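You operate a simulated robot arm through the tools that you are given. There is no shell and no other tool.

Carry out the task below with a simulated robot arm. There is one attempt and no reset: what you move stays moved.

JOB
Scour the limescale off the drainer with paste from the pot.
Fine: take the paste on the sponge; put the sponge back and the lid on again. What is to be rubbed or washed off counts as gone when no trace of it is left.
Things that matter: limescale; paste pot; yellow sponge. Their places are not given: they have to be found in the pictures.

Only the result counts: the job must be done as asked and must still hold three seconds after the hand-in. Knocking over, shifting, dropping, spilling or breaking anything else fails it. A push-on lid holds only when it is set on centred and level and pressed home; a screw cap is set on level and turned clockwise until tight.

ROBOT AND FRAMES
A 6-joint arm with a fingered hand, fixed in place. Base frame: the origin is at the foot of the arm, x ahead of it, y to its left, z up; the work surface is at about z = 880. Readings come in mm, degrees, newtons and seconds.
With the tool pointing down near the work surface it reaches from about 340 to 740 mm from the base axis. Its first joint turns from -115.0 to 115.0 degrees. Payload 4 kg.
The tool frame sits at the grasp point between the pads (the TCP): z along the fingers, y along the line on which they close. The tips reach 26 mm beyond it. The gripper opens to 132 mm. The gripper's body begins 73 mm behind the TCP. The gripper is a hand of 4 fingers: y runs from the thumb to the fingers, the wrist lies at [0, 0, -239] in the tool frame, and closing takes about 1.5 s.
Orientation is that of the tool frame in the base frame, as a unit quaternion [x, y, z, w]. With the fingers straight down and closing along the base's y, the tool's x points along the base's -x, its y along +y and its z along -z.

CONTROLS
- The arm moves only by the tool nudge_tool. Its argument "increments" is a list of rows, each an object (a shift or turn left out is 0, a gripper value left out holds the last) with "turn": the turn, a rotation vector about the tool's x, y, z in degrees, a list of three; "xyz": the shift along the tool's x, y, z in mm, a list of three; "gripper": the gripper command, from -1 (shut) to 1 (fully open), values between in proportion. In form: [{"turn": [wx, wy, wz], "xyz": [x, y, z], "gripper": gripper}, ...]. A call has 1 to 20 rows; each row is the pose to reach, as a shift and turn from the pose commanded when the call began, along the tool's axes at that moment. Each row takes 0.2 s and may step no farther than 50 mm and 8.6 degrees from the row before; otherwise, or with a gripper value out of range, the whole call is refused. Where a pose cannot be reached the arm comes as near as it can. A force on the tool above 40 N (or 10 N above the force at the start of the call, whichever is more), or a blocked arm, ends the call early, and 0.2 s more pass. Each finger travels about 153 mm/s and halts on what it meets, pressing with about 28 N; the grip force reading is that of the motor and also rises with nothing between the fingers. The clock runs only during rows and for 0.2 s after the last one: add rows that repeat a pose to give the fingers time. The reply holds the time, the measured pose of the TCP, the force on the tool along the base axes, the opening and the grip force, in the units named above and with some noise, with the torque about the TCP (base axes, N m) and any sound that the robot's microphone picked up.
- Cameras (640 x 400 px; columns grow to the right, rows downward): "scene" is fixed at [393.7, -641.7, 1476.1]; the picture's right is [0.86, 0.50, 0.00], its down [0.44, -0.75, -0.49] and it looks along [-0.25, 0.43, -0.87] (base axes); focal length 272 px, centre (320, 200). "wrist" rides on the gripper at [68, 2, -97] in the tool frame; the picture's right is [-0.03, 1.00, 0.00], its down [-0.82, -0.02, -0.58] and it looks along [-0.58, -0.02, 0.82] (tool axes); focal length 270 px, centre (320, 200).
- capture(camera): a new picture of that camera. No time passes.
- lift_body(by): slides the trunk up (or, below 0, down) by that many mm; the arm rides with it, the base frame stays. It gives what a move gives, with no picture.
- hand_shape(shape): the hand has 4 fingers and takes this shape, open, in about a second: jaw (thumb against the fingers, like two jaws); tri (thumb and two fingers); tip (a fingertip pinch); poke (one finger out to press); point (the index stretched); flat (the hand flat); cup (the hand cupped); fist (a fist). The gripper value then closes the fingers along that shape, each until it touches; the sizes above hold for jaw. It gives what a move gives, with no picture.
- locate(camera, pixels): for up to 12 pixels [column, row] of the newest picture of that camera ("zoom" is the newest enlarged one), the place [x, y, z] in the base frame of the surface seen there, good to about 2 mm, but the place of the scene camera against the robot may be out by one fixed shift of up to 18 mm in any direction. No time passes.
- zoom(camera, box): a new picture of the part [left, top, right, bottom] of that camera's present view, enlarged. No time passes.
- hand_in(): hands the job in; it is judged then, once.

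Unless the task says otherwise, let go and move clear before handing in.

The tools are called after "Request:" as a command line: name --argument value ..., lists and objects as JSON in quotes. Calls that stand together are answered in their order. nudge_tool: Moves the arm, as the interface text tells. Its arguments: {"type":"object","properties":{"increments":{"type":"array","items":{"type":"object","properties":{"turn":{"type":"array","items":{"type":"number"}},"xyz":{"type":"array","items":{"type":"number"}},"gripper":{"type":"number"}}}}},"required":["increments"]} The other tools are called the same way: lift_body (by) slides the trunk up or down; hand_shape (shape) gives the hand a shape; capture (camera) takes a picture; locate (camera, pixels) gives the place of the surface under pixels of a picture; zoom (camera, box) takes an enlarged picture of a part of a camera's view; hand_in () hands the job in.

At the start:

```text
t: 0.0
tool_pos: [219.2, -368.3, 1149.2]
tcp_rot: [0.0, 1.0, 0.0, 0.0]
force: [1.3, -0.2, 0.2]
torque: [0.03, 0.02, -0.01]
finger_gap: 131.8
grip_force: 0.1
shape: jaw
trunk travel left (down, up): [-925.0, 65.0]
```

scene: 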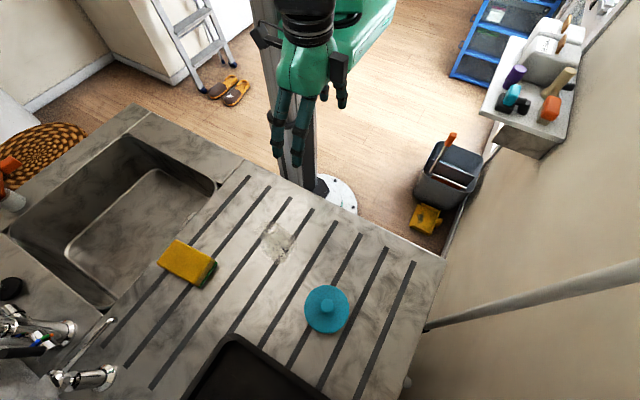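
wrist: 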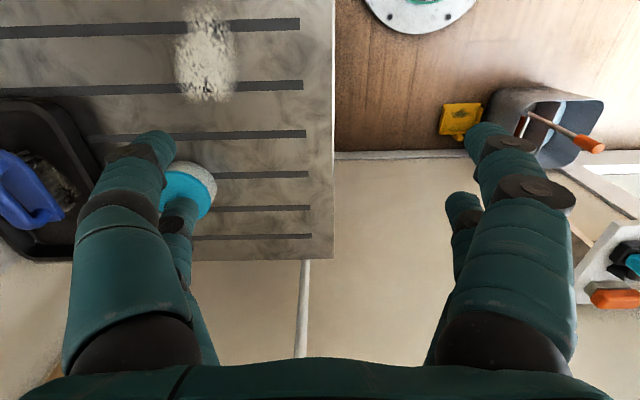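

The scene picture shows the yellow sponge near (187,263), the teal-lidded pot near (327,309) and the limescale near (277,243). I'll zoom in and locate them.

Request:
zoom --camera "scene" --box '[140, 200, 380, 350]'

Request:
locate --camera "scene" --pixels '[[185, 260], [175, 240], [215, 260], [200, 287], [160, 265], [327, 306], [327, 320], [345, 300], [277, 243], [265, 225], [285, 262], [260, 300]]'

Request:
locate --camera "wrist" --pixels '[[205, 50], [205, 10], [205, 98], [180, 60], [232, 60], [190, 195], [212, 180]]'

```text
2.67 times, centred on (260, 275) of scene
```

zoom: 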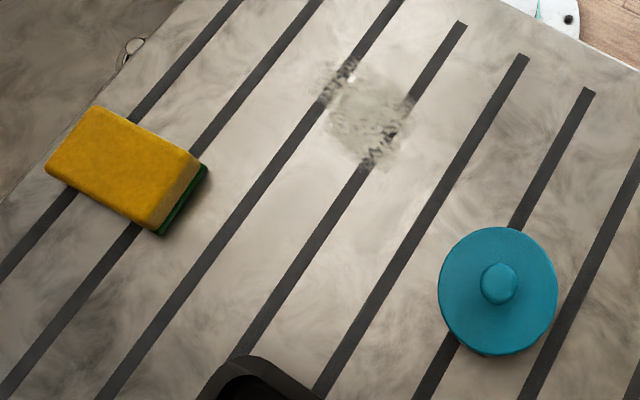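

```text
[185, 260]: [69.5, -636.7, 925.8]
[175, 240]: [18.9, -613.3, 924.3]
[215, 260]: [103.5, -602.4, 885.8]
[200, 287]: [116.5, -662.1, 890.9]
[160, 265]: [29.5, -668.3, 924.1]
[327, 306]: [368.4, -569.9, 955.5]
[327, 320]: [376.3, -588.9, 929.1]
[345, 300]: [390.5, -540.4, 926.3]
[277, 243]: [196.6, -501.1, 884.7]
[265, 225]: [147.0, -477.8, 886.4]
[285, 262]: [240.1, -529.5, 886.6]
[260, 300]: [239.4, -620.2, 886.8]
```

```text
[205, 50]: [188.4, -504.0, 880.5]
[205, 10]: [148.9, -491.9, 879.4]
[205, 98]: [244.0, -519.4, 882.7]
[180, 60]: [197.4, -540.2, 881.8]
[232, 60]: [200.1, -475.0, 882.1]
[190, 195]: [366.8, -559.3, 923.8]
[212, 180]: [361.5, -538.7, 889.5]
```

The scene camera seems offset by a few mm in z, so I'll bring the wrist camera over the pot for accurate positions.

Request:
nudge_tool --increments '[{"xyz": [8, -40, 0]}, {"xyz": [16, -80, 0]}, {"xyz": [24, -120, 0]}, {"xyz": [32, -160, 0]}, {"xyz": [40, -197, 0]}, {"xyz": [40, -197, 0]}]'

Request:
capture --camera "wrist"

Request:
capture --camera "scene"

```text
t: 1.4
tool_pos: [179.4, -567.0, 1150.4]
tcp_rot: [0.0, 1.0, 0.001, 0.0]
force: [0.3, 0.0, -0.4]
torque: [-0.01, 0.02, -0.01]
finger_gap: 131.9
grip_force: 0.0
shape: jaw
trunk travel left (down, up): [-925.0, 65.0]
```

```text
taken
```

wrist: 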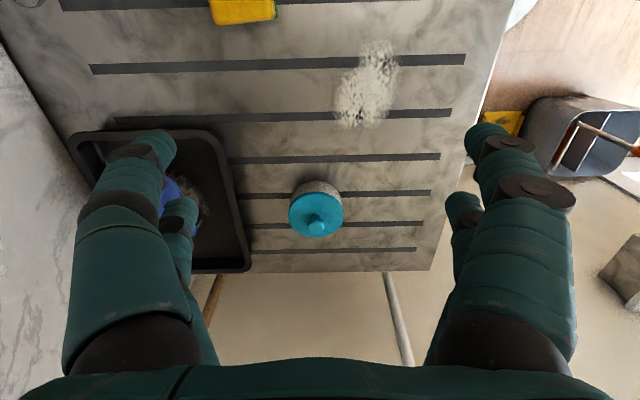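

```text
taken
```

scene: 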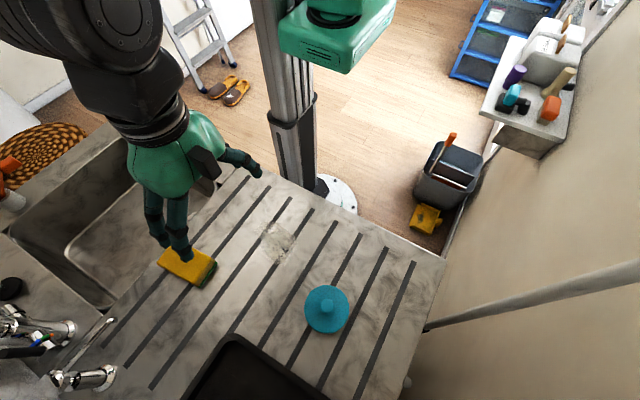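

The pot is at (317,208) in the wrist view. I'll zoom in to check the kind of lid and get its place.

Request:
zoom --camera "wrist" --box '[256, 160, 384, 240]'

Request:
locate --camera "wrist" --pixels '[[317, 220], [316, 231], [292, 213], [342, 213], [317, 196], [317, 184], [345, 192], [375, 45], [360, 125], [240, 5], [260, 5], [365, 85]]'

```text
5.00 times, centred on (320, 200) of wrist
```

zoom: 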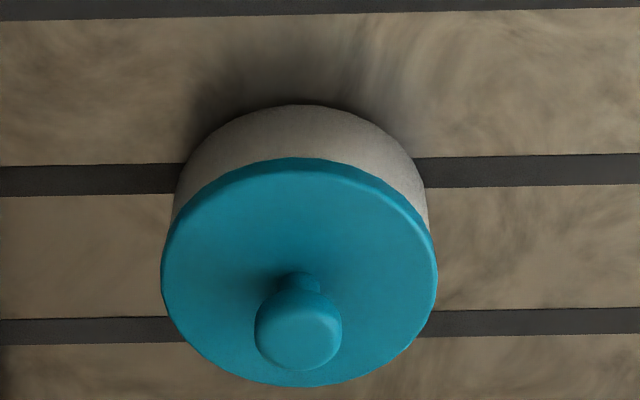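

```text
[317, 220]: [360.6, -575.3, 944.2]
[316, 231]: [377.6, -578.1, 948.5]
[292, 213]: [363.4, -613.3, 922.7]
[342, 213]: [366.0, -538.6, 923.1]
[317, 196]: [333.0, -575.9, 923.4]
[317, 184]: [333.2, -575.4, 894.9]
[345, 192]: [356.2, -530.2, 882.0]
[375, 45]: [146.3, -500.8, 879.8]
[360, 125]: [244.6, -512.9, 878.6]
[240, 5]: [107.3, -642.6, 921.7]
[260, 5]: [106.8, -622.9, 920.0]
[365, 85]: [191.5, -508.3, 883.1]
```

Request:
locate --camera "zoom" --pixels '[[166, 270], [433, 270], [297, 165], [297, 379], [297, 340], [262, 330], [336, 330], [297, 280], [297, 304], [297, 366], [200, 200], [400, 200]]'

```text
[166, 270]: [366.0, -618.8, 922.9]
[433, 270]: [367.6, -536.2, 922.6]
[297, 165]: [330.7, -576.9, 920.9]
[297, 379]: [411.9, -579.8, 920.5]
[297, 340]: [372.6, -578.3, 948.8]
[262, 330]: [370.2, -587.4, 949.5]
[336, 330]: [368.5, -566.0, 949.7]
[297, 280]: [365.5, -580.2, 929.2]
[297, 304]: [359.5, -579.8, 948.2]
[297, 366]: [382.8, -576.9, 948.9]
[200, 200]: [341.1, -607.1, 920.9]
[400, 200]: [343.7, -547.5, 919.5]
```

The lid centre is about (371,-578) with its top at z 922 and the knob top at z 949. Next I'll look at the sponge from above.

Request:
nudge_tool --increments '[{"xyz": [45, -10, 0]}, {"xyz": [90, -20, 0]}, {"xyz": [135, -30, 0]}, {"xyz": [180, -40, 0]}, {"xyz": [225, -50, 0]}, {"xyz": [250, -60, 0]}, {"xyz": [250, -60, 0]}]'

Request:
capture --camera "wrist"

```text
t: 3.0
tool_pos: [32.2, -598.6, 1131.5]
tcp_rot: [0.051, 0.998, -0.009, -0.044]
force: [-0.1, 0.7, -0.4]
torque: [-0.01, 0.0, 0.0]
finger_gap: 131.6
grip_force: 0.0
shape: jaw
out of reach, approached as far as the arm can: row 2, 3, 4, 5, 6, 7
trunk travel left (down, up): [-925.0, 65.0]
```

```text
taken
```

wrist: 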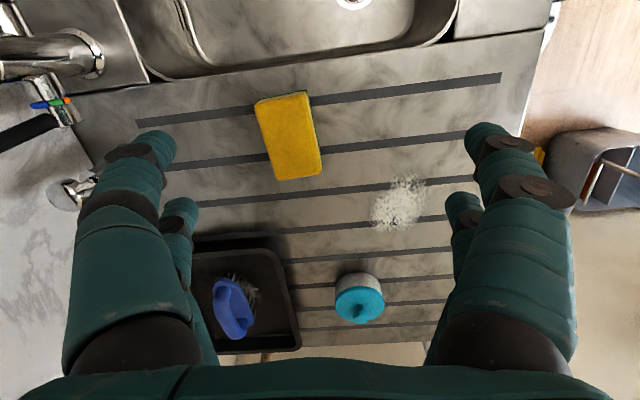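

Request:
zoom --camera "wrist" --box '[210, 75, 370, 195]'

Request:
locate --camera "wrist" --pixels '[[258, 105], [304, 94], [277, 177], [319, 170], [290, 135], [322, 160], [314, 120], [345, 110], [240, 140], [400, 175], [395, 230], [375, 200]]'

```text
3.33 times, centred on (290, 135) of wrist
```

zoom: 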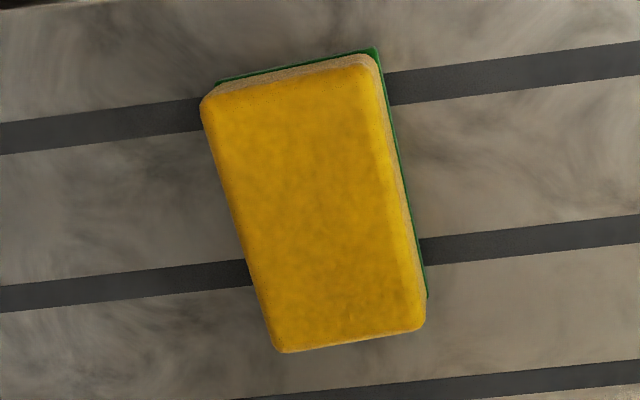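

```text
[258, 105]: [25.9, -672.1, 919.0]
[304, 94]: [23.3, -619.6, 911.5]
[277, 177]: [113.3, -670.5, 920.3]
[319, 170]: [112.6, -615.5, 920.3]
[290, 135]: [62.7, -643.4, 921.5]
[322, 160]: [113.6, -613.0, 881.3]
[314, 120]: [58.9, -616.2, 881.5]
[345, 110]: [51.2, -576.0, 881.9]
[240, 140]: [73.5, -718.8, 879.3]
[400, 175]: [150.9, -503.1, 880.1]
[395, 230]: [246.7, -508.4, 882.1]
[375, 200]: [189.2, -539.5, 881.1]
```

The sponge lies along x, from about 22 to 115 in x and -673 to -614 in y, with its top at z 920. I'll check the tray rim near the pot, then view from over the pot.

Request:
locate --camera "wrist" --pixels '[[275, 240], [285, 270], [298, 340], [292, 300], [240, 250], [330, 290], [240, 310], [335, 240], [450, 330], [440, 260], [310, 230], [420, 345]]'

Request:
nudge_tool --increments '[{"xyz": [-45, 8, 0]}, {"xyz": [-90, 16, 0]}, {"xyz": [-135, 24, 0]}, {"xyz": [-180, 30, 0]}, {"xyz": [-180, 30, 0]}]'

```text
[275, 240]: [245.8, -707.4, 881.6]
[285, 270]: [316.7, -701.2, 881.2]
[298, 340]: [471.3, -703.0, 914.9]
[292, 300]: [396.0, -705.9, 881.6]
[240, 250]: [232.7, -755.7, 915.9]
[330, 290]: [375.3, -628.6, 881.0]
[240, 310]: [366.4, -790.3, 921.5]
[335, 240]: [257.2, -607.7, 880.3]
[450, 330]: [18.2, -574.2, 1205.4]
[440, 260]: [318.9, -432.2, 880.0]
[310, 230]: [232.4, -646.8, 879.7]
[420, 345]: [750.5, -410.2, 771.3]
```

```text
t: 4.2
tool_pos: [212.3, -588.6, 1111.3]
tcp_rot: [0.051, 0.998, -0.009, -0.043]
force: [-0.2, -0.2, 0.3]
torque: [-0.01, -0.02, 0.01]
finger_gap: 131.9
grip_force: 0.0
shape: jaw
trunk travel left (down, up): [-925.0, 65.0]
```

The tool is tilted by the unreachable command. I'll level it to straight down and move toward the pot at a lower height.

Request:
nudge_tool --increments '[{"turn": [-1.03, -4.93, -5.85]}, {"turn": [-1.03, -4.93, -5.85]}]'

```text
t: 4.8
tool_pos: [212.6, -588.9, 1110.9]
tcp_rot: [-0.002, 1.0, -0.001, -0.001]
force: [0.5, 0.3, 0.1]
torque: [0.0, -0.01, 0.01]
finger_gap: 132.0
grip_force: 0.2
shape: jaw
trunk travel left (down, up): [-925.0, 65.0]
```

Request:
nudge_tool --increments '[{"xyz": [-40, 3, 25], "gripper": -0.15}, {"xyz": [-80, 6, 50]}, {"xyz": [-120, 9, 75]}, {"xyz": [-158, 11, 100]}, {"xyz": [-158, 11, 100]}]'

Request:
capture --camera "wrist"

Request:
capture --camera "scene"

```text
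t: 6.0
tool_pos: [373.8, -578.8, 1011.3]
tcp_rot: [0.0, 1.0, 0.0, -0.001]
force: [-1.3, 0.2, -0.3]
torque: [-0.01, -0.03, -0.01]
finger_gap: 56.6
grip_force: 0.1
shape: jaw
trunk travel left (down, up): [-925.0, 65.0]
```

```text
taken
```

wrist: 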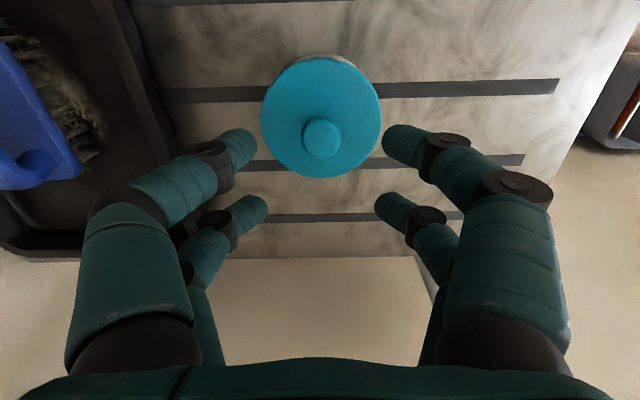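

```text
taken
```

scene: 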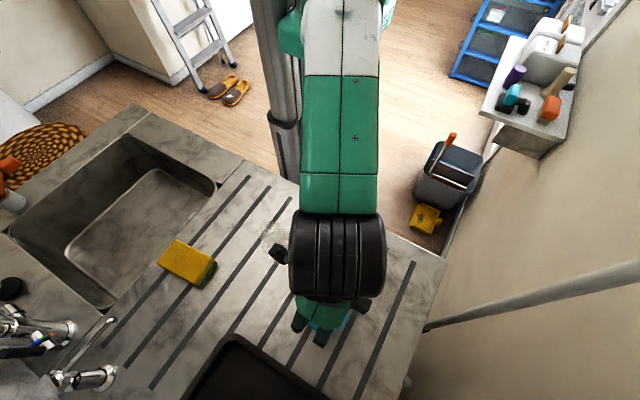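

The hand has two finger pairs about 38 mm apart in jaw, which is too wide for a 22 mm knob. I'll try the tip shape and see how it looks.

Request:
hand_shape --shape "tip"

Request:
capture --camera "wrist"

```text
t: 6.9
tool_pos: [373.0, -579.0, 1010.1]
tcp_rot: [0.001, 1.0, 0.0, -0.001]
force: [-0.5, 0.8, -0.9]
torque: [0.01, 0.03, 0.0]
finger_gap: 131.9
grip_force: 0.0
shape: tip
trunk travel left (down, up): [-925.0, 65.0]
```

```text
taken
```

wrist: 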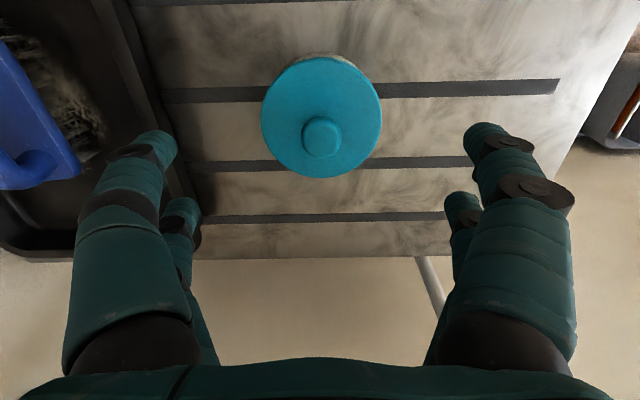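

Request:
nudge_tool --increments '[{"gripper": -0.6}, {"gripper": -0.6}, {"gripper": -0.6}, {"gripper": -0.6}]'

Request:
capture --camera "wrist"

```text
t: 7.9
tool_pos: [372.6, -578.5, 1010.5]
tcp_rot: [0.0, 1.0, 0.0, -0.001]
force: [-0.1, 0.3, -0.1]
torque: [-0.02, -0.04, 0.01]
finger_gap: 26.9
grip_force: 0.1
shape: tip
trunk travel left (down, up): [-925.0, 65.0]
```

```text
taken
```

wrist: 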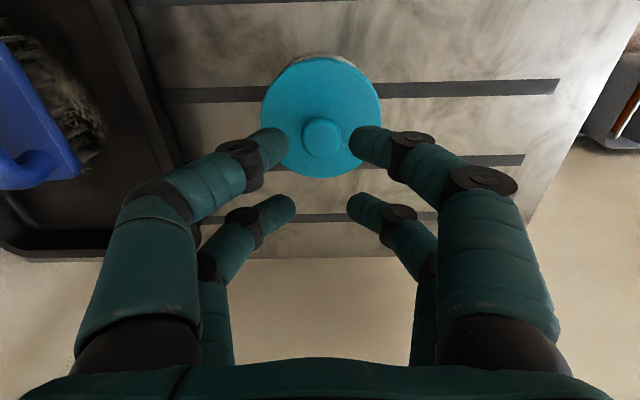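

Request:
hand_shape --shape "tri"

Request:
nudge_tool --increments '[{"gripper": -0.6}, {"gripper": -0.6}, {"gripper": -0.6}, {"gripper": -0.6}]'

Request:
capture --camera "wrist"

```text
t: 8.8
tool_pos: [372.4, -579.3, 1012.0]
tcp_rot: [0.001, 1.0, 0.0, -0.001]
force: [0.5, 0.0, -0.8]
torque: [0.0, -0.01, 0.01]
finger_gap: 132.0
grip_force: 0.0
shape: tri
trunk travel left (down, up): [-925.0, 65.0]
```

```text
t: 9.8
tool_pos: [372.5, -577.9, 1010.9]
tcp_rot: [-0.001, 1.0, 0.0, -0.002]
force: [-1.0, 0.0, -0.2]
torque: [-0.02, -0.01, -0.01]
finger_gap: 26.8
grip_force: 0.1
shape: tri
trunk travel left (down, up): [-925.0, 65.0]
```

```text
taken
```

wrist: 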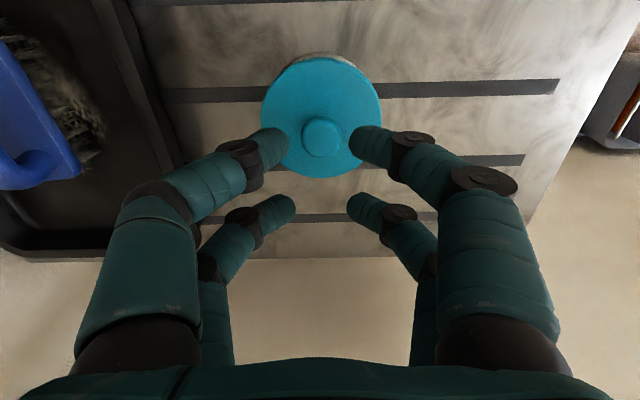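

Request:
locate --camera "wrist" --pixels '[[275, 140], [275, 130], [270, 155], [365, 140], [285, 205], [285, 198], [355, 203], [320, 122], [320, 155], [302, 140], [340, 140], [320, 138]]'

```text
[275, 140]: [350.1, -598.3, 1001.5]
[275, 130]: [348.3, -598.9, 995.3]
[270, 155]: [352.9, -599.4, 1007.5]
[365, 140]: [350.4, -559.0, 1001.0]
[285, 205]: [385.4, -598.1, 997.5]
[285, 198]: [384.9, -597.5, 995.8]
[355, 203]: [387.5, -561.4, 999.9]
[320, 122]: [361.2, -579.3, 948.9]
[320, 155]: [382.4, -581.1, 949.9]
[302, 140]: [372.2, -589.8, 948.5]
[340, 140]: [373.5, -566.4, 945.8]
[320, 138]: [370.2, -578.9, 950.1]
```

All shapes show the same two pairs, at about x = TCP∓18. I'll go back to jaw, shift so the front pair centres on the knob, and come down with the gap near 40 mm.

Request:
hand_shape --shape "jaw"

Request:
nudge_tool --increments '[{"xyz": [-17, 0, 0], "gripper": -0.4}, {"xyz": [-17, 0, 0]}, {"xyz": [-17, 0, 0]}, {"xyz": [-17, 0, 20]}, {"xyz": [-17, 0, 40]}, {"xyz": [-17, 0, 50]}, {"xyz": [-17, 0, 50]}]'

Request:
capture --camera "wrist"

```text
t: 10.7
tool_pos: [374.8, -578.2, 1010.8]
tcp_rot: [0.0, 1.0, 0.0, -0.001]
force: [0.4, -0.7, -0.5]
torque: [0.03, 0.01, 0.0]
finger_gap: 131.6
grip_force: 0.1
shape: jaw
trunk travel left (down, up): [-925.0, 65.0]
```

```text
t: 12.3
tool_pos: [389.8, -576.6, 960.0]
tcp_rot: [0.0, 1.0, -0.001, 0.0]
force: [0.0, 0.2, -0.6]
torque: [0.02, -0.01, 0.01]
finger_gap: 39.8
grip_force: 0.2
shape: jaw
trunk travel left (down, up): [-925.0, 65.0]
```

```text
taken
```

wrist: 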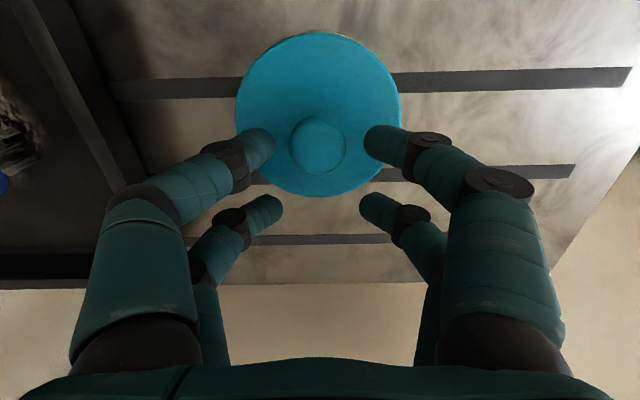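

The front pair straddles the knob at (318,147). I'll go down 6 mm and close.

Request:
nudge_tool --increments '[{"xyz": [0, 0, 6]}, {"xyz": [0, 0, 6], "gripper": -1}, {"xyz": [0, 0, 6]}, {"xyz": [0, 0, 6]}, {"xyz": [0, 0, 6]}, {"xyz": [0, 0, 6]}, {"xyz": [0, 0, 6]}]'

Request:
capture --camera "wrist"

```text
t: 13.9
tool_pos: [389.7, -577.1, 954.1]
tcp_rot: [0.0, 1.0, 0.0, -0.001]
force: [-0.4, -0.3, -0.7]
torque: [0.01, -0.01, 0.0]
finger_gap: 6.4
grip_force: 28.1
shape: jaw
trunk travel left (down, up): [-925.0, 65.0]
heard: snap
```

```text
taken
```

wrist: 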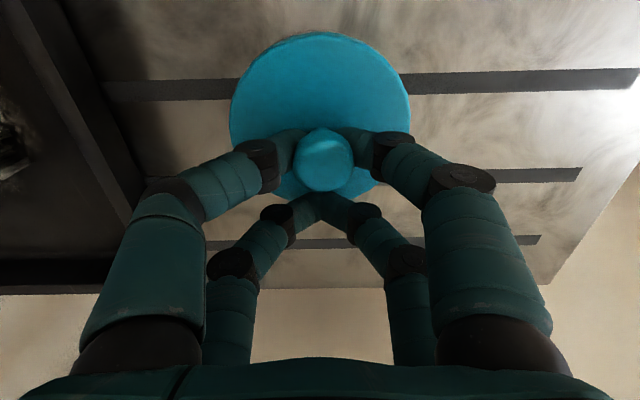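

A snap was heard and the knob looks displaced upward at (322,160). I'll take a closer look.

Request:
zoom --camera "wrist" --box '[200, 10, 440, 210]'

Request:
zoom --camera "scene" --box '[260, 240, 400, 360]'

Request:
locate --camera "wrist" --pixels '[[322, 140], [322, 165], [322, 182], [300, 163], [345, 163], [320, 50], [240, 110], [400, 110], [280, 190], [365, 185], [260, 60], [380, 60]]'

```text
2.00 times, centred on (320, 110) of wrist
```

zoom: 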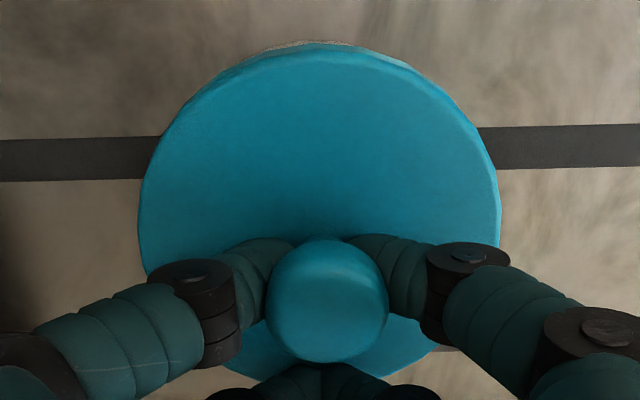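

```text
3.33 times, centred on (330, 300) of scene
```

zoom: 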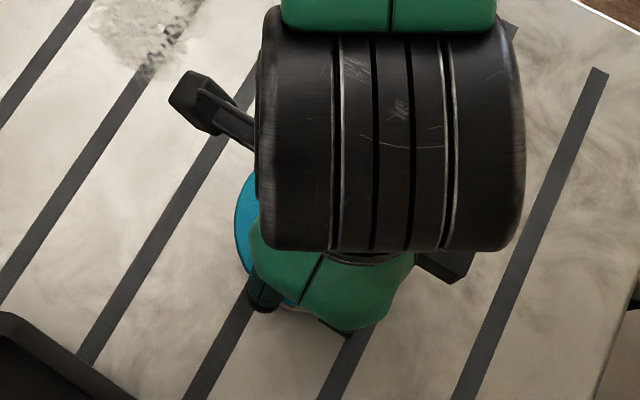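

```text
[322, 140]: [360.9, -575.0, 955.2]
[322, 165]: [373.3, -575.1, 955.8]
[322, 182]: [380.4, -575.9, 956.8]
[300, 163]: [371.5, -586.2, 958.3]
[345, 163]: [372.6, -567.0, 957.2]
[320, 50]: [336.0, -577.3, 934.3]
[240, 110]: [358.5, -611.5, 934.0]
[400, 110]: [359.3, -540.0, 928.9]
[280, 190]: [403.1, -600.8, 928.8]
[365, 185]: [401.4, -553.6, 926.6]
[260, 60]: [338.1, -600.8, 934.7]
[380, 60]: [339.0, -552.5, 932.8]
```

The lid snapped off, so it is a push-on lid, and it is held about 8 mm above its seat. I'll lift it straight up.

Request:
nudge_tool --increments '[{"xyz": [0, 0, -5]}, {"xyz": [0, 0, -15]}, {"xyz": [0, 0, -30]}, {"xyz": [0, 0, -45]}, {"xyz": [0, 0, -60]}, {"xyz": [0, 0, -60]}]'

Request:
capture --camera "wrist"

Request:
capture --camera "scene"

```text
t: 15.3
tool_pos: [388.6, -576.8, 1015.1]
tcp_rot: [0.001, 1.0, 0.001, -0.001]
force: [0.4, 0.3, 0.4]
torque: [0.0, -0.03, -0.02]
finger_gap: 6.6
grip_force: 27.7
shape: jaw
trunk travel left (down, up): [-925.0, 65.0]
```

```text
taken
```

wrist: 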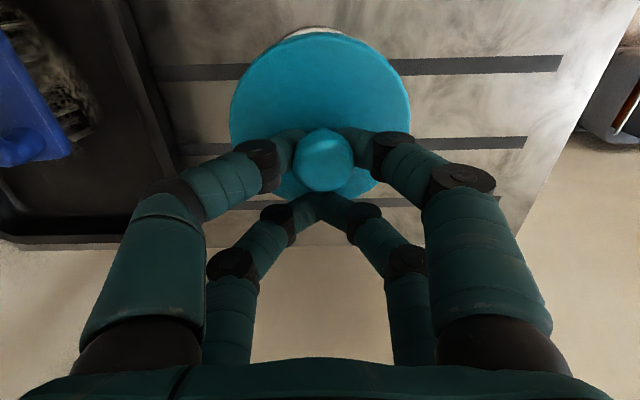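

```text
taken
```

scene: 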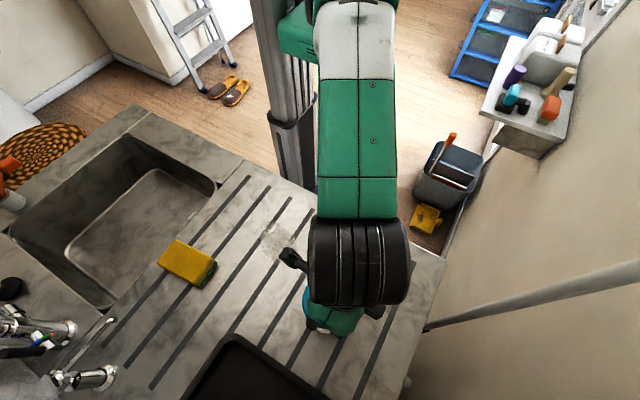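

The lid came off cleanly and the pot stayed put. I'll pick a free flat spot on the drainer right of the pot, around pixel (375,250) in the scene.

Request:
locate --camera "scene" --pixels '[[400, 290], [420, 270], [440, 265], [420, 340], [410, 380], [300, 190], [260, 170], [290, 310], [240, 280], [225, 330], [330, 225], [300, 290]]'

Request:
locate --camera "wrist" --pixels '[[320, 42], [320, 90], [240, 110], [402, 110], [315, 30], [480, 180], [560, 90], [520, 200], [580, 140], [500, 220], [320, 160], [620, 30]]'

Request:
zoom --camera "wrist" --box '[200, 10, 440, 210]'

```text
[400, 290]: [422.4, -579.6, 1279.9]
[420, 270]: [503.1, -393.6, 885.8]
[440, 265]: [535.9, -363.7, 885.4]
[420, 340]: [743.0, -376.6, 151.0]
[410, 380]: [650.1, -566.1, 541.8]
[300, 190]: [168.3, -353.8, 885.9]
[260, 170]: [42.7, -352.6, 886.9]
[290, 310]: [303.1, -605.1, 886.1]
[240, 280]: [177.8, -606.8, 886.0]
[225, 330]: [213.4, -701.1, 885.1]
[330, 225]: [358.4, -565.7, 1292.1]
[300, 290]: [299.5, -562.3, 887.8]
```

```text
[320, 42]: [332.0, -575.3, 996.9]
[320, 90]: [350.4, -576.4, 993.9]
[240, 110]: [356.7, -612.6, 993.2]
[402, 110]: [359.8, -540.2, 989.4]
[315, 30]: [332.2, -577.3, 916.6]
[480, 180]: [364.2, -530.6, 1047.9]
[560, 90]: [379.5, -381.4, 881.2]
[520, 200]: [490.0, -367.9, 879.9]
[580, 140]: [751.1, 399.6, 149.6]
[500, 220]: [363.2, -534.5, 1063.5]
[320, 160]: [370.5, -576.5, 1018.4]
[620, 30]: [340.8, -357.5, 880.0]
```

```text
2.00 times, centred on (320, 110) of wrist
```

zoom: 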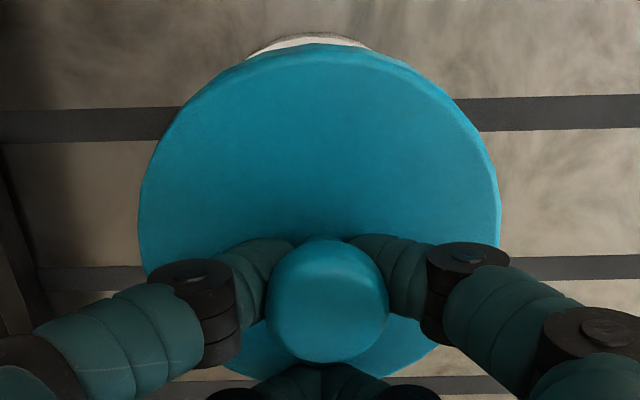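

I'll carry the lid to about (380,-450), which is clear drainer, and lower it.

Request:
nudge_tool --increments '[{"xyz": [-4, 40, 0]}, {"xyz": [-8, 80, 0]}, {"xyz": [-8, 110, 0]}, {"xyz": [-8, 127, 15]}, {"xyz": [-8, 127, 40]}, {"xyz": [-8, 127, 60]}, {"xyz": [-8, 127, 75]}, {"xyz": [-8, 127, 80]}, {"xyz": [-8, 127, 80]}]'

Request:
capture --camera "wrist"

Request:
capture --camera "scene"

```text
t: 17.3
tool_pos: [398.0, -451.3, 935.1]
tcp_rot: [0.001, 1.0, 0.0, -0.001]
force: [0.1, -0.1, -0.6]
torque: [-0.02, 0.02, 0.01]
finger_gap: 6.4
grip_force: 28.2
shape: jaw
trunk travel left (down, up): [-925.0, 65.0]
```

```text
taken
```

wrist: 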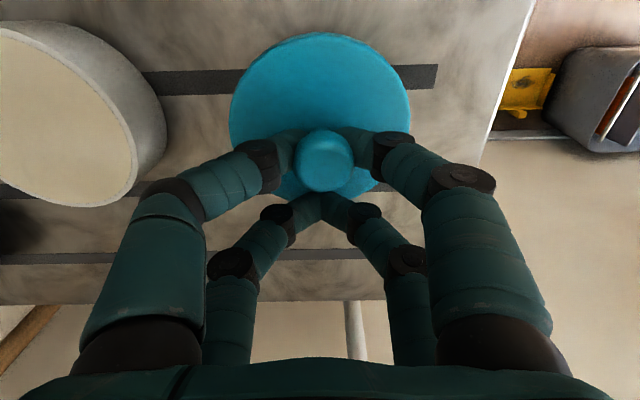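

```text
taken
```

scene: 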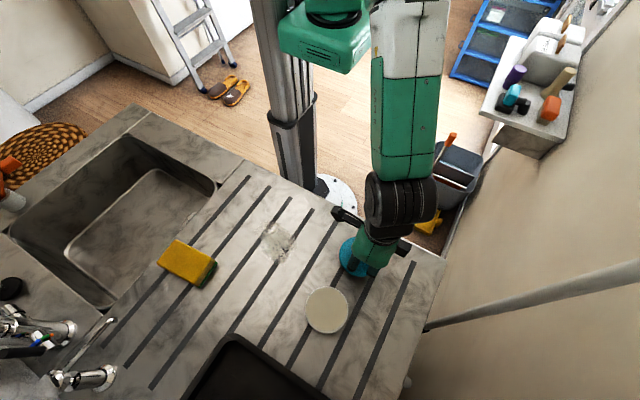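

The open pot shows cream paste almost up to the rim. I'll locate the paste level and lower the lid on to the drainer.

Request:
locate --camera "wrist" --pixels '[[60, 100], [100, 130], [132, 150], [142, 150], [90, 203], [20, 40], [100, 70], [20, 160], [150, 60], [120, 85]]'

Request:
zoom --camera "wrist" --box '[0, 0, 240, 220]'

Request:
nudge_tool --increments '[{"xyz": [0, 0, 4]}, {"xyz": [0, 0, 7]}, {"xyz": [0, 0, 10]}, {"xyz": [0, 0, 12]}, {"xyz": [0, 0, 14]}, {"xyz": [0, 0, 16]}, {"xyz": [0, 0, 18]}, {"xyz": [0, 0, 20]}]'

```text
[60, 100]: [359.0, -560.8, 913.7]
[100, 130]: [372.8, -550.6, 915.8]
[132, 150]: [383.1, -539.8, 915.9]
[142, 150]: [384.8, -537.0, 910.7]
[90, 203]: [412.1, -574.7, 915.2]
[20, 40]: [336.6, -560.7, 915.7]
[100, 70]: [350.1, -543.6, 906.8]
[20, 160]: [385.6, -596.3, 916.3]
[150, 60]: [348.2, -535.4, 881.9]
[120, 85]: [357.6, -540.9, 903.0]
```

```text
1.82 times, centred on (120, 110) of wrist
```

zoom: 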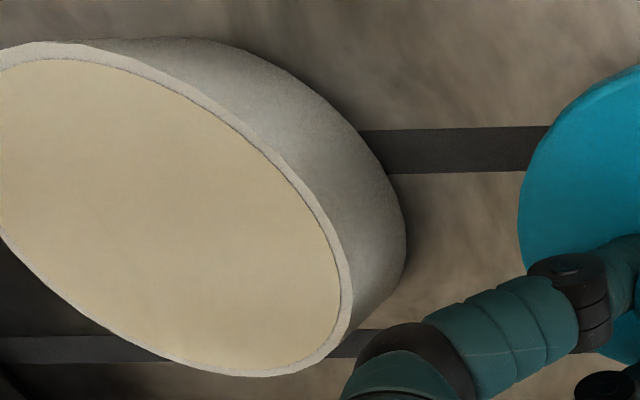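

```text
t: 19.1
tool_pos: [398.1, -452.3, 916.0]
tcp_rot: [0.001, 1.0, -0.003, 0.0]
force: [0.7, -0.4, 15.8]
torque: [0.24, -0.38, 0.01]
finger_gap: 6.4
grip_force: 27.7
shape: jaw
trunk travel left (down, up): [-925.0, 65.0]
```

Lid touched down at TCP z≈916 with 16 N. I'll ease up slightly, open and rise.

Request:
nudge_tool --increments '[{"xyz": [0, 0, -2]}, {"xyz": [0, 0, -2], "gripper": -0.7}, {"xyz": [0, 0, -2], "gripper": -0.4}, {"xyz": [0, 0, -2]}, {"xyz": [0, 0, -2]}, {"xyz": [0, 0, -20]}, {"xyz": [0, 0, -60]}, {"xyz": [0, 0, -100]}, {"xyz": [0, 0, -100]}]'

Request:
capture --camera "wrist"

Request:
zoom --camera "wrist" --box '[0, 0, 400, 250]'

```text
t: 21.1
tool_pos: [398.5, -450.6, 1016.4]
tcp_rot: [0.0, 1.0, 0.0, -0.001]
force: [0.5, 0.9, -0.1]
torque: [-0.06, 0.02, 0.02]
finger_gap: 39.3
grip_force: 0.0
shape: jaw
trunk travel left (down, up): [-925.0, 65.0]
```

```text
taken
```

wrist: 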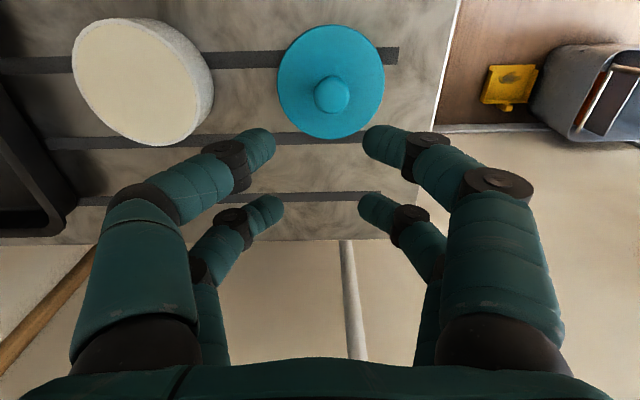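

```text
1.60 times, centred on (200, 125) of wrist
```

zoom: 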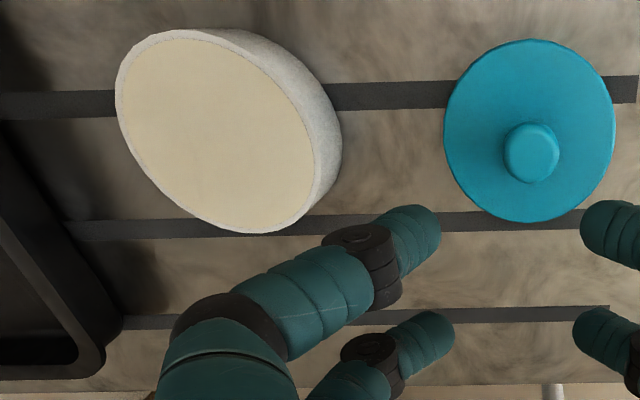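

The lid lies flat. I'll record its pose and the pot's for putting it back.

Request:
locate --camera "zoom" --pixels '[[530, 145], [530, 43], [530, 217], [448, 135], [611, 135], [508, 150], [556, 150], [120, 90], [310, 190], [250, 230], [180, 33], [220, 130]]'

```text
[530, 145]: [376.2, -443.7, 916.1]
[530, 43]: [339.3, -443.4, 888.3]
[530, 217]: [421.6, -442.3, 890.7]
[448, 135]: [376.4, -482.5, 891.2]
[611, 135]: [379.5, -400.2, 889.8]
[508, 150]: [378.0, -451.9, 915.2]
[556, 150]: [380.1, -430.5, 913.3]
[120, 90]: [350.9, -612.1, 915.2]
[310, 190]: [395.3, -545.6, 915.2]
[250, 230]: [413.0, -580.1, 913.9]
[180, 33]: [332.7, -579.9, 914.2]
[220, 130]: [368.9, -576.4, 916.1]
```

Next is the sponge at about (68,-643). I'll travel there at z≈1000 with the hand opened.

Request:
nudge_tool --increments '[{"xyz": [37, -21, 2], "gripper": 0.5}, {"xyz": [74, -43, 4]}, {"xyz": [111, -64, 6]}, {"xyz": [148, -86, 8]}, {"xyz": [185, -107, 10]}, {"xyz": [222, -129, 12]}, {"xyz": [259, -150, 14]}, {"xyz": [296, -172, 16]}, {"xyz": [330, -192, 16]}, {"xyz": [330, -192, 16]}]'

Request:
capture --camera "wrist"

```text
t: 23.3
tool_pos: [98.2, -634.2, 997.2]
tcp_rot: [0.018, 1.0, -0.003, -0.019]
force: [-0.3, 0.0, -0.4]
torque: [-0.01, -0.02, 0.01]
finger_gap: 98.7
grip_force: 0.1
shape: jaw
out of reach, approached as far as the arm can: row 8, 9, 10
trunk travel left (down, up): [-925.0, 65.0]
```

```text
taken
```

wrist: 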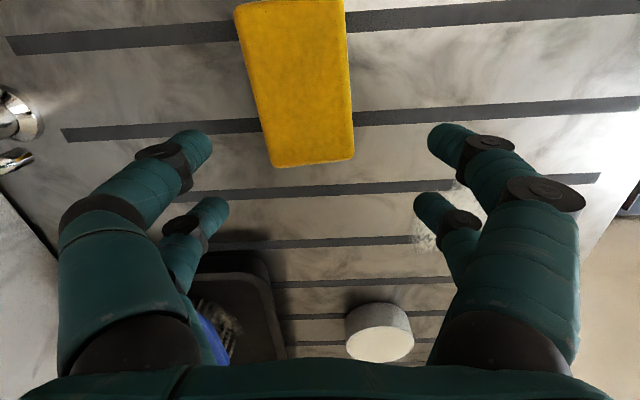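

The arm hits a wrist limit near the sponge with this yaw (out of reach from row 8). I'll back off, level the tool, then yaw the hand by 180° about its axis, since the hand is symmetric.

Request:
nudge_tool --increments '[{"xyz": [-40, 10, -10], "turn": [-0.34, -2.18, -2.06]}, {"xyz": [-80, 20, -20], "turn": [-0.34, -2.18, -2.06]}, {"xyz": [-80, 20, -20], "turn": [-0.34, -2.18, -2.06]}]'

Request:
nudge_tool --increments '[{"turn": [0, 0, 8.5]}, {"turn": [0, 0, 17]}, {"turn": [0, 0, 25.5]}, {"turn": [0, 0, 34]}, {"turn": [0, 0, 42.5]}, {"turn": [0, 0, 51]}, {"turn": [0, 0, 59.5]}, {"turn": [0, 0, 68]}, {"turn": [0, 0, 76.5]}, {"turn": [0, 0, 85]}, {"turn": [0, 0, 90]}, {"turn": [0, 0, 90]}]'

```text
t: 24.1
tool_pos: [178.5, -614.9, 1017.6]
tcp_rot: [-0.014, 1.0, 0.003, 0.014]
force: [0.5, 0.2, 0.3]
torque: [-0.01, 0.03, 0.0]
finger_gap: 98.6
grip_force: 0.0
shape: jaw
out of reach, approached as far as the arm can: row 1
trunk travel left (down, up): [-925.0, 65.0]
```

```text
t: 26.7
tool_pos: [176.7, -614.5, 1017.7]
tcp_rot: [0.695, 0.719, 0.015, 0.01]
force: [0.0, -0.5, 0.0]
torque: [0.0, -0.01, 0.01]
finger_gap: 98.8
grip_force: 0.1
shape: jaw
trunk travel left (down, up): [-925.0, 65.0]
```

Request:
nudge_tool --increments '[{"turn": [2.03, -0.4, 1.95]}, {"turn": [2.03, -0.4, 1.95]}]'

Request:
nudge_tool --increments '[{"turn": [0, 0, 8.5]}, {"turn": [0, 0, 17]}, {"turn": [0, 0, 25.5]}, {"turn": [0, 0, 34]}, {"turn": [0, 0, 42.5]}, {"turn": [0, 0, 51]}, {"turn": [0, 0, 59.5]}, {"turn": [0, 0, 68]}, {"turn": [0, 0, 76.5]}, {"turn": [0, 0, 85]}, {"turn": [0, 0, 90]}, {"turn": [0, 0, 90]}]'

Request:
capture --camera "scene"

Request:
capture --camera "wrist"

```text
t: 27.3
tool_pos: [177.2, -615.1, 1016.7]
tcp_rot: [0.707, 0.708, -0.001, 0.0]
force: [-0.8, 0.0, 0.2]
torque: [0.0, -0.01, 0.0]
finger_gap: 98.7
grip_force: 0.1
shape: jaw
trunk travel left (down, up): [-925.0, 65.0]
```

```text
t: 29.9
tool_pos: [177.2, -614.7, 1017.0]
tcp_rot: [1.0, 0.001, 0.0, 0.001]
force: [0.1, -0.1, -0.5]
torque: [-0.03, 0.04, -0.04]
finger_gap: 98.6
grip_force: 0.0
shape: jaw
trunk travel left (down, up): [-925.0, 65.0]
```

```text
taken
```

scene: 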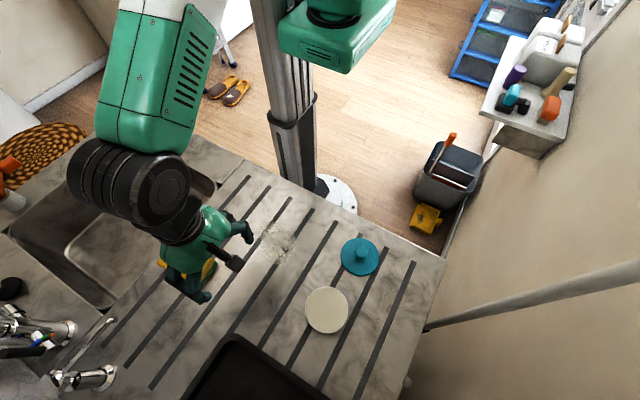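

```text
taken
```

wrist: 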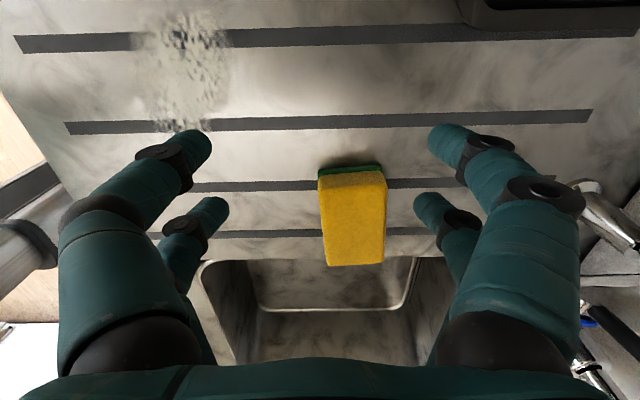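

The 180° yaw works: tool x is now base +x and tool y is base −y. I'll locate the sponge again from this side.

Request:
zoom --camera "wrist" --box '[280, 140, 440, 280]'

Request:
locate --camera "wrist" --pixels '[[322, 192], [383, 188], [329, 262], [383, 259], [355, 225], [320, 168], [382, 165], [322, 176], [382, 172], [356, 188], [180, 70], [185, 15]]'

```text
2.86 times, centred on (360, 210) of wrist
```

zoom: 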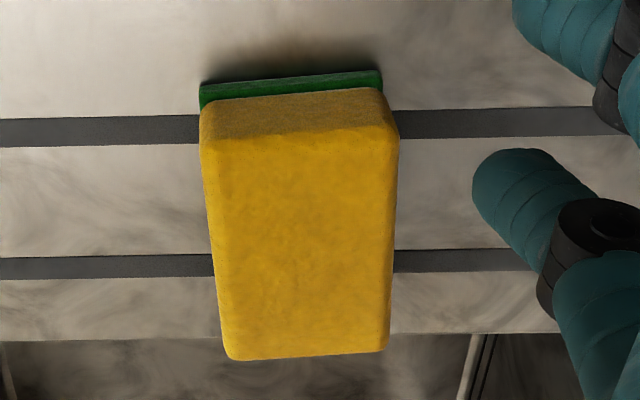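

```text
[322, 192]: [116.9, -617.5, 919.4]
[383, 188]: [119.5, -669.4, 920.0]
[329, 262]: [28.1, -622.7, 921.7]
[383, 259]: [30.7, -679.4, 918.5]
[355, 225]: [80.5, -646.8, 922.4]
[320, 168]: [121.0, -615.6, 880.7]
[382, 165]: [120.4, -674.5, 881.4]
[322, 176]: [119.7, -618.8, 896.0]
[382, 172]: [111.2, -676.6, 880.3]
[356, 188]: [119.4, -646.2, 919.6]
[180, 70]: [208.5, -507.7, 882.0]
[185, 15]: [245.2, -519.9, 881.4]
```

Sponge centre ≈ (71,-645), yaw ≈ 3.4° counter-clockwise. I'll move above it with a −3.4° tool turn.

Request:
nudge_tool --increments '[{"xyz": [-40, 12, 10], "turn": [0, 0, -3.4]}, {"xyz": [-80, 24, 20], "turn": [0, 0, -3.4]}, {"xyz": [-106, 30.8, 35], "turn": [0, 0, -3.4]}, {"xyz": [-106, 30.8, 50], "turn": [0, 0, -3.4]}, {"xyz": [-106, 30.8, 50], "turn": [0, 0, -3.4]}]'

Request:
capture --camera "wrist"

```text
t: 31.1
tool_pos: [72.3, -647.0, 966.3]
tcp_rot: [1.0, 0.031, 0.001, 0.001]
force: [-0.2, -0.1, 0.1]
torque: [0.03, 0.02, 0.0]
finger_gap: 98.7
grip_force: 0.1
shape: jaw
trunk travel left (down, up): [-925.0, 65.0]
```

```text
taken
```

wrist: 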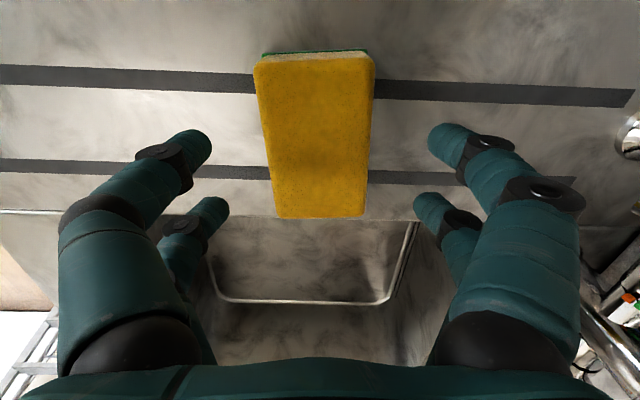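

Sponge is centred between the fingers. I'll descend to z≈920 and close.

Request:
nudge_tool --increments '[{"xyz": [0, 0, 20]}, {"xyz": [0, 0, 38]}, {"xyz": [0, 0, 46]}, {"xyz": [0, 0, 46]}]'

Request:
nudge_tool --increments '[{"gripper": 0.2}, {"gripper": 0.0}, {"gripper": -0.2}, {"gripper": -0.4}, {"gripper": -0.6}, {"gripper": -0.6}, {"gripper": -0.6}]'

Request:
capture --camera "wrist"

```text
t: 32.1
tool_pos: [71.3, -647.8, 919.5]
tcp_rot: [1.0, 0.031, 0.001, 0.0]
force: [0.8, 0.0, 0.1]
torque: [-0.01, 0.0, -0.01]
finger_gap: 98.8
grip_force: 0.1
shape: jaw
trunk travel left (down, up): [-925.0, 65.0]
```

```text
t: 33.7
tool_pos: [71.8, -647.2, 919.1]
tcp_rot: [0.999, 0.032, 0.001, 0.001]
force: [0.2, -0.3, 0.9]
torque: [0.02, 0.01, 0.03]
finger_gap: 54.6
grip_force: 28.0
shape: jaw
trunk travel left (down, up): [-925.0, 65.0]
```

```text
taken
```

wrist: 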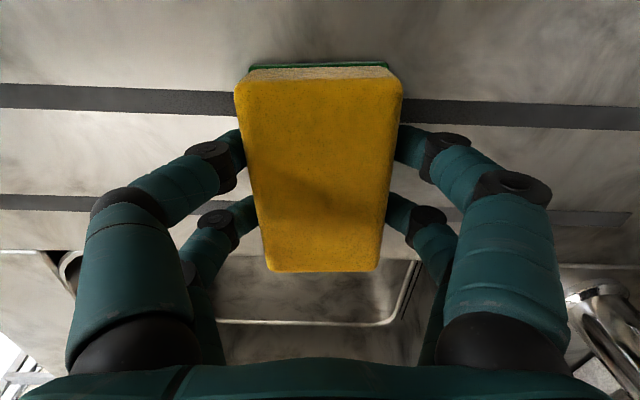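

Sponge is gripped (gap 54.6, 28 N) with TCP at (71.5,-647.2,919.3). I'll lift and carry it above the pot.

Request:
nudge_tool --increments '[{"xyz": [0, 0, -20]}, {"xyz": [0, 0, -50]}, {"xyz": [0, 0, -80]}, {"xyz": [0, 0, -80]}]'

Request:
capture --camera "wrist"

Request:
capture --camera "scene"

```text
t: 34.7
tool_pos: [71.5, -647.6, 1001.3]
tcp_rot: [0.999, 0.032, 0.001, 0.0]
force: [-0.6, -0.1, -0.3]
torque: [0.02, -0.02, -0.03]
finger_gap: 54.5
grip_force: 27.7
shape: jaw
trunk travel left (down, up): [-925.0, 65.0]
```

```text
taken
```

wrist: 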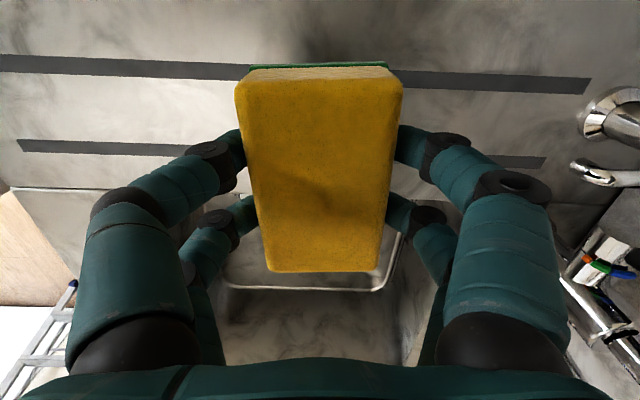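

```text
taken
```

scene: 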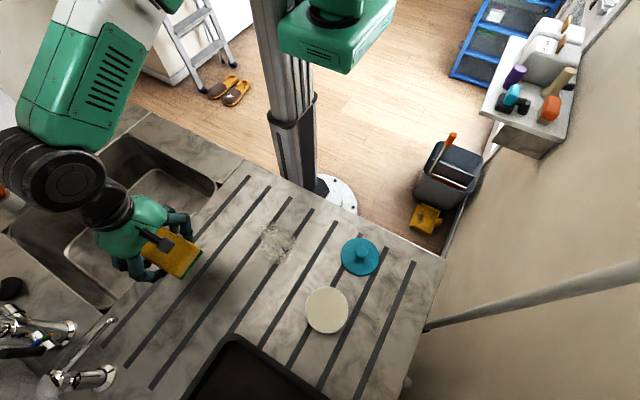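

Request:
nudge_tool --increments '[{"xyz": [43, -7, 0], "turn": [0, 0, 3.4]}, {"xyz": [86, -14, 0], "turn": [0, 0, 3.4]}, {"xyz": [130, -22, 0], "turn": [0, 0, 3.4]}, {"xyz": [173, -29, 0], "turn": [0, 0, 3.4]}, {"xyz": [217, -37, 0], "turn": [0, 0, 3.4]}, {"xyz": [260, -44, 0], "turn": [0, 0, 3.4]}, {"xyz": [303.5, -51.2, 0], "turn": [0, 0, 3.4]}, {"xyz": [303.5, -51.2, 0], "turn": [0, 0, 3.4]}]'

Request:
capture --camera "wrist"

Request:
capture --camera "scene"

```text
t: 36.5
tool_pos: [371.1, -576.8, 999.0]
tcp_rot: [1.0, 0.001, 0.001, 0.001]
force: [0.1, 0.6, -0.9]
torque: [0.01, -0.01, 0.0]
finger_gap: 54.4
grip_force: 27.9
shape: jaw
trunk travel left (down, up): [-925.0, 65.0]
```

```text
taken
```

wrist: 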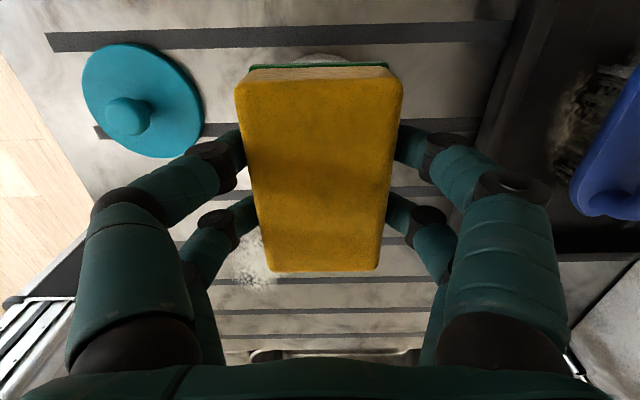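

```text
taken
```

scene: 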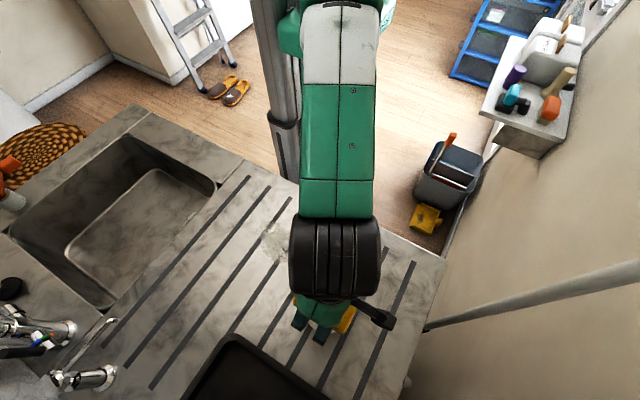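

I'm over the pot. I'll lower the sponge flat onto the paste gently.

Request:
nudge_tool --increments '[{"xyz": [0, 0, 20]}, {"xyz": [0, 0, 36]}, {"xyz": [0, 0, 42]}, {"xyz": [0, 0, 44]}, {"xyz": [0, 0, 45]}, {"xyz": [0, 0, 46]}, {"xyz": [0, 0, 46]}]'

```text
t: 38.1
tool_pos: [371.8, -576.1, 955.1]
tcp_rot: [1.0, 0.002, 0.001, 0.0]
force: [0.4, -0.4, -0.2]
torque: [-0.02, 0.0, 0.0]
finger_gap: 54.4
grip_force: 27.7
shape: jaw
trunk travel left (down, up): [-925.0, 65.0]
```

Request:
nudge_tool --increments '[{"xyz": [0, 0, 1]}, {"xyz": [0, 0, 2]}, {"xyz": [0, 0, 3]}, {"xyz": [0, 0, 4]}, {"xyz": [0, 0, 4]}]'

```text
t: 39.3
tool_pos: [371.5, -577.3, 953.4]
tcp_rot: [1.0, 0.002, 0.002, 0.002]
force: [0.0, 0.2, 10.8]
torque: [0.06, -0.08, 0.0]
finger_gap: 54.7
grip_force: 28.0
shape: jaw
trunk travel left (down, up): [-925.0, 65.0]
```

Contact at 10.8 N. I'll press slightly more for a moment, then lift and tilt to inspect the underside.

Request:
nudge_tool --increments '[{"xyz": [0, 0, 1]}, {"xyz": [0, 0, 2]}, {"xyz": [0, 0, 2]}]'

Request:
nudge_tool --increments '[{"xyz": [0, 0, -10]}, {"xyz": [0, 0, -40]}, {"xyz": [0, 0, -60]}, {"xyz": [0, 0, -60]}]'

Request:
capture --camera "wrist"

Request:
capture --camera "scene"

```text
t: 40.1
tool_pos: [372.2, -577.6, 952.8]
tcp_rot: [1.0, 0.001, 0.002, 0.002]
force: [3.0, 0.5, 23.1]
torque: [0.09, -0.12, 0.02]
finger_gap: 54.5
grip_force: 28.0
shape: jaw
trunk travel left (down, up): [-925.0, 65.0]
```

```text
t: 41.1
tool_pos: [372.2, -578.7, 1010.5]
tcp_rot: [1.0, 0.002, 0.0, 0.0]
force: [-0.3, -0.5, -0.1]
torque: [-0.03, -0.02, 0.01]
finger_gap: 54.7
grip_force: 27.8
shape: jaw
trunk travel left (down, up): [-925.0, 65.0]
```

```text
taken
```

wrist: 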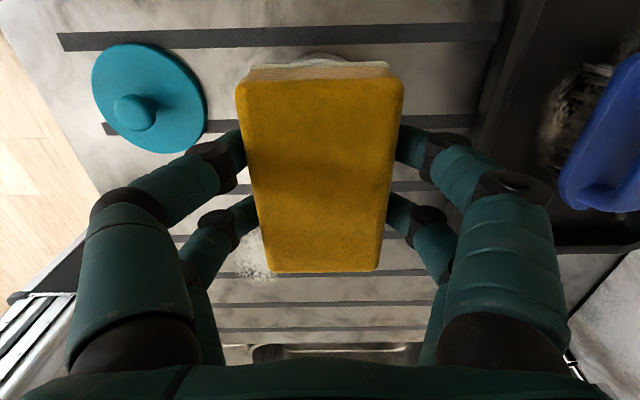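

```text
taken
```

scene: 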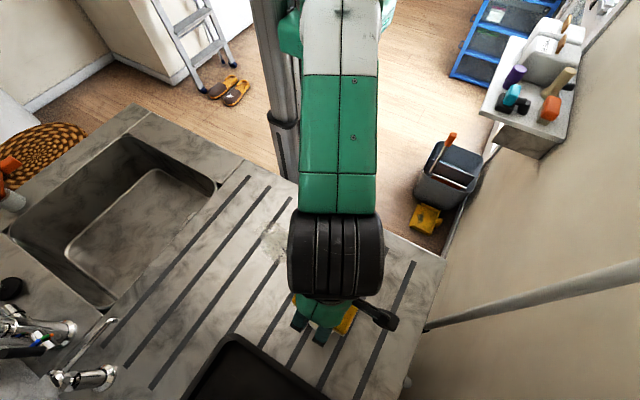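

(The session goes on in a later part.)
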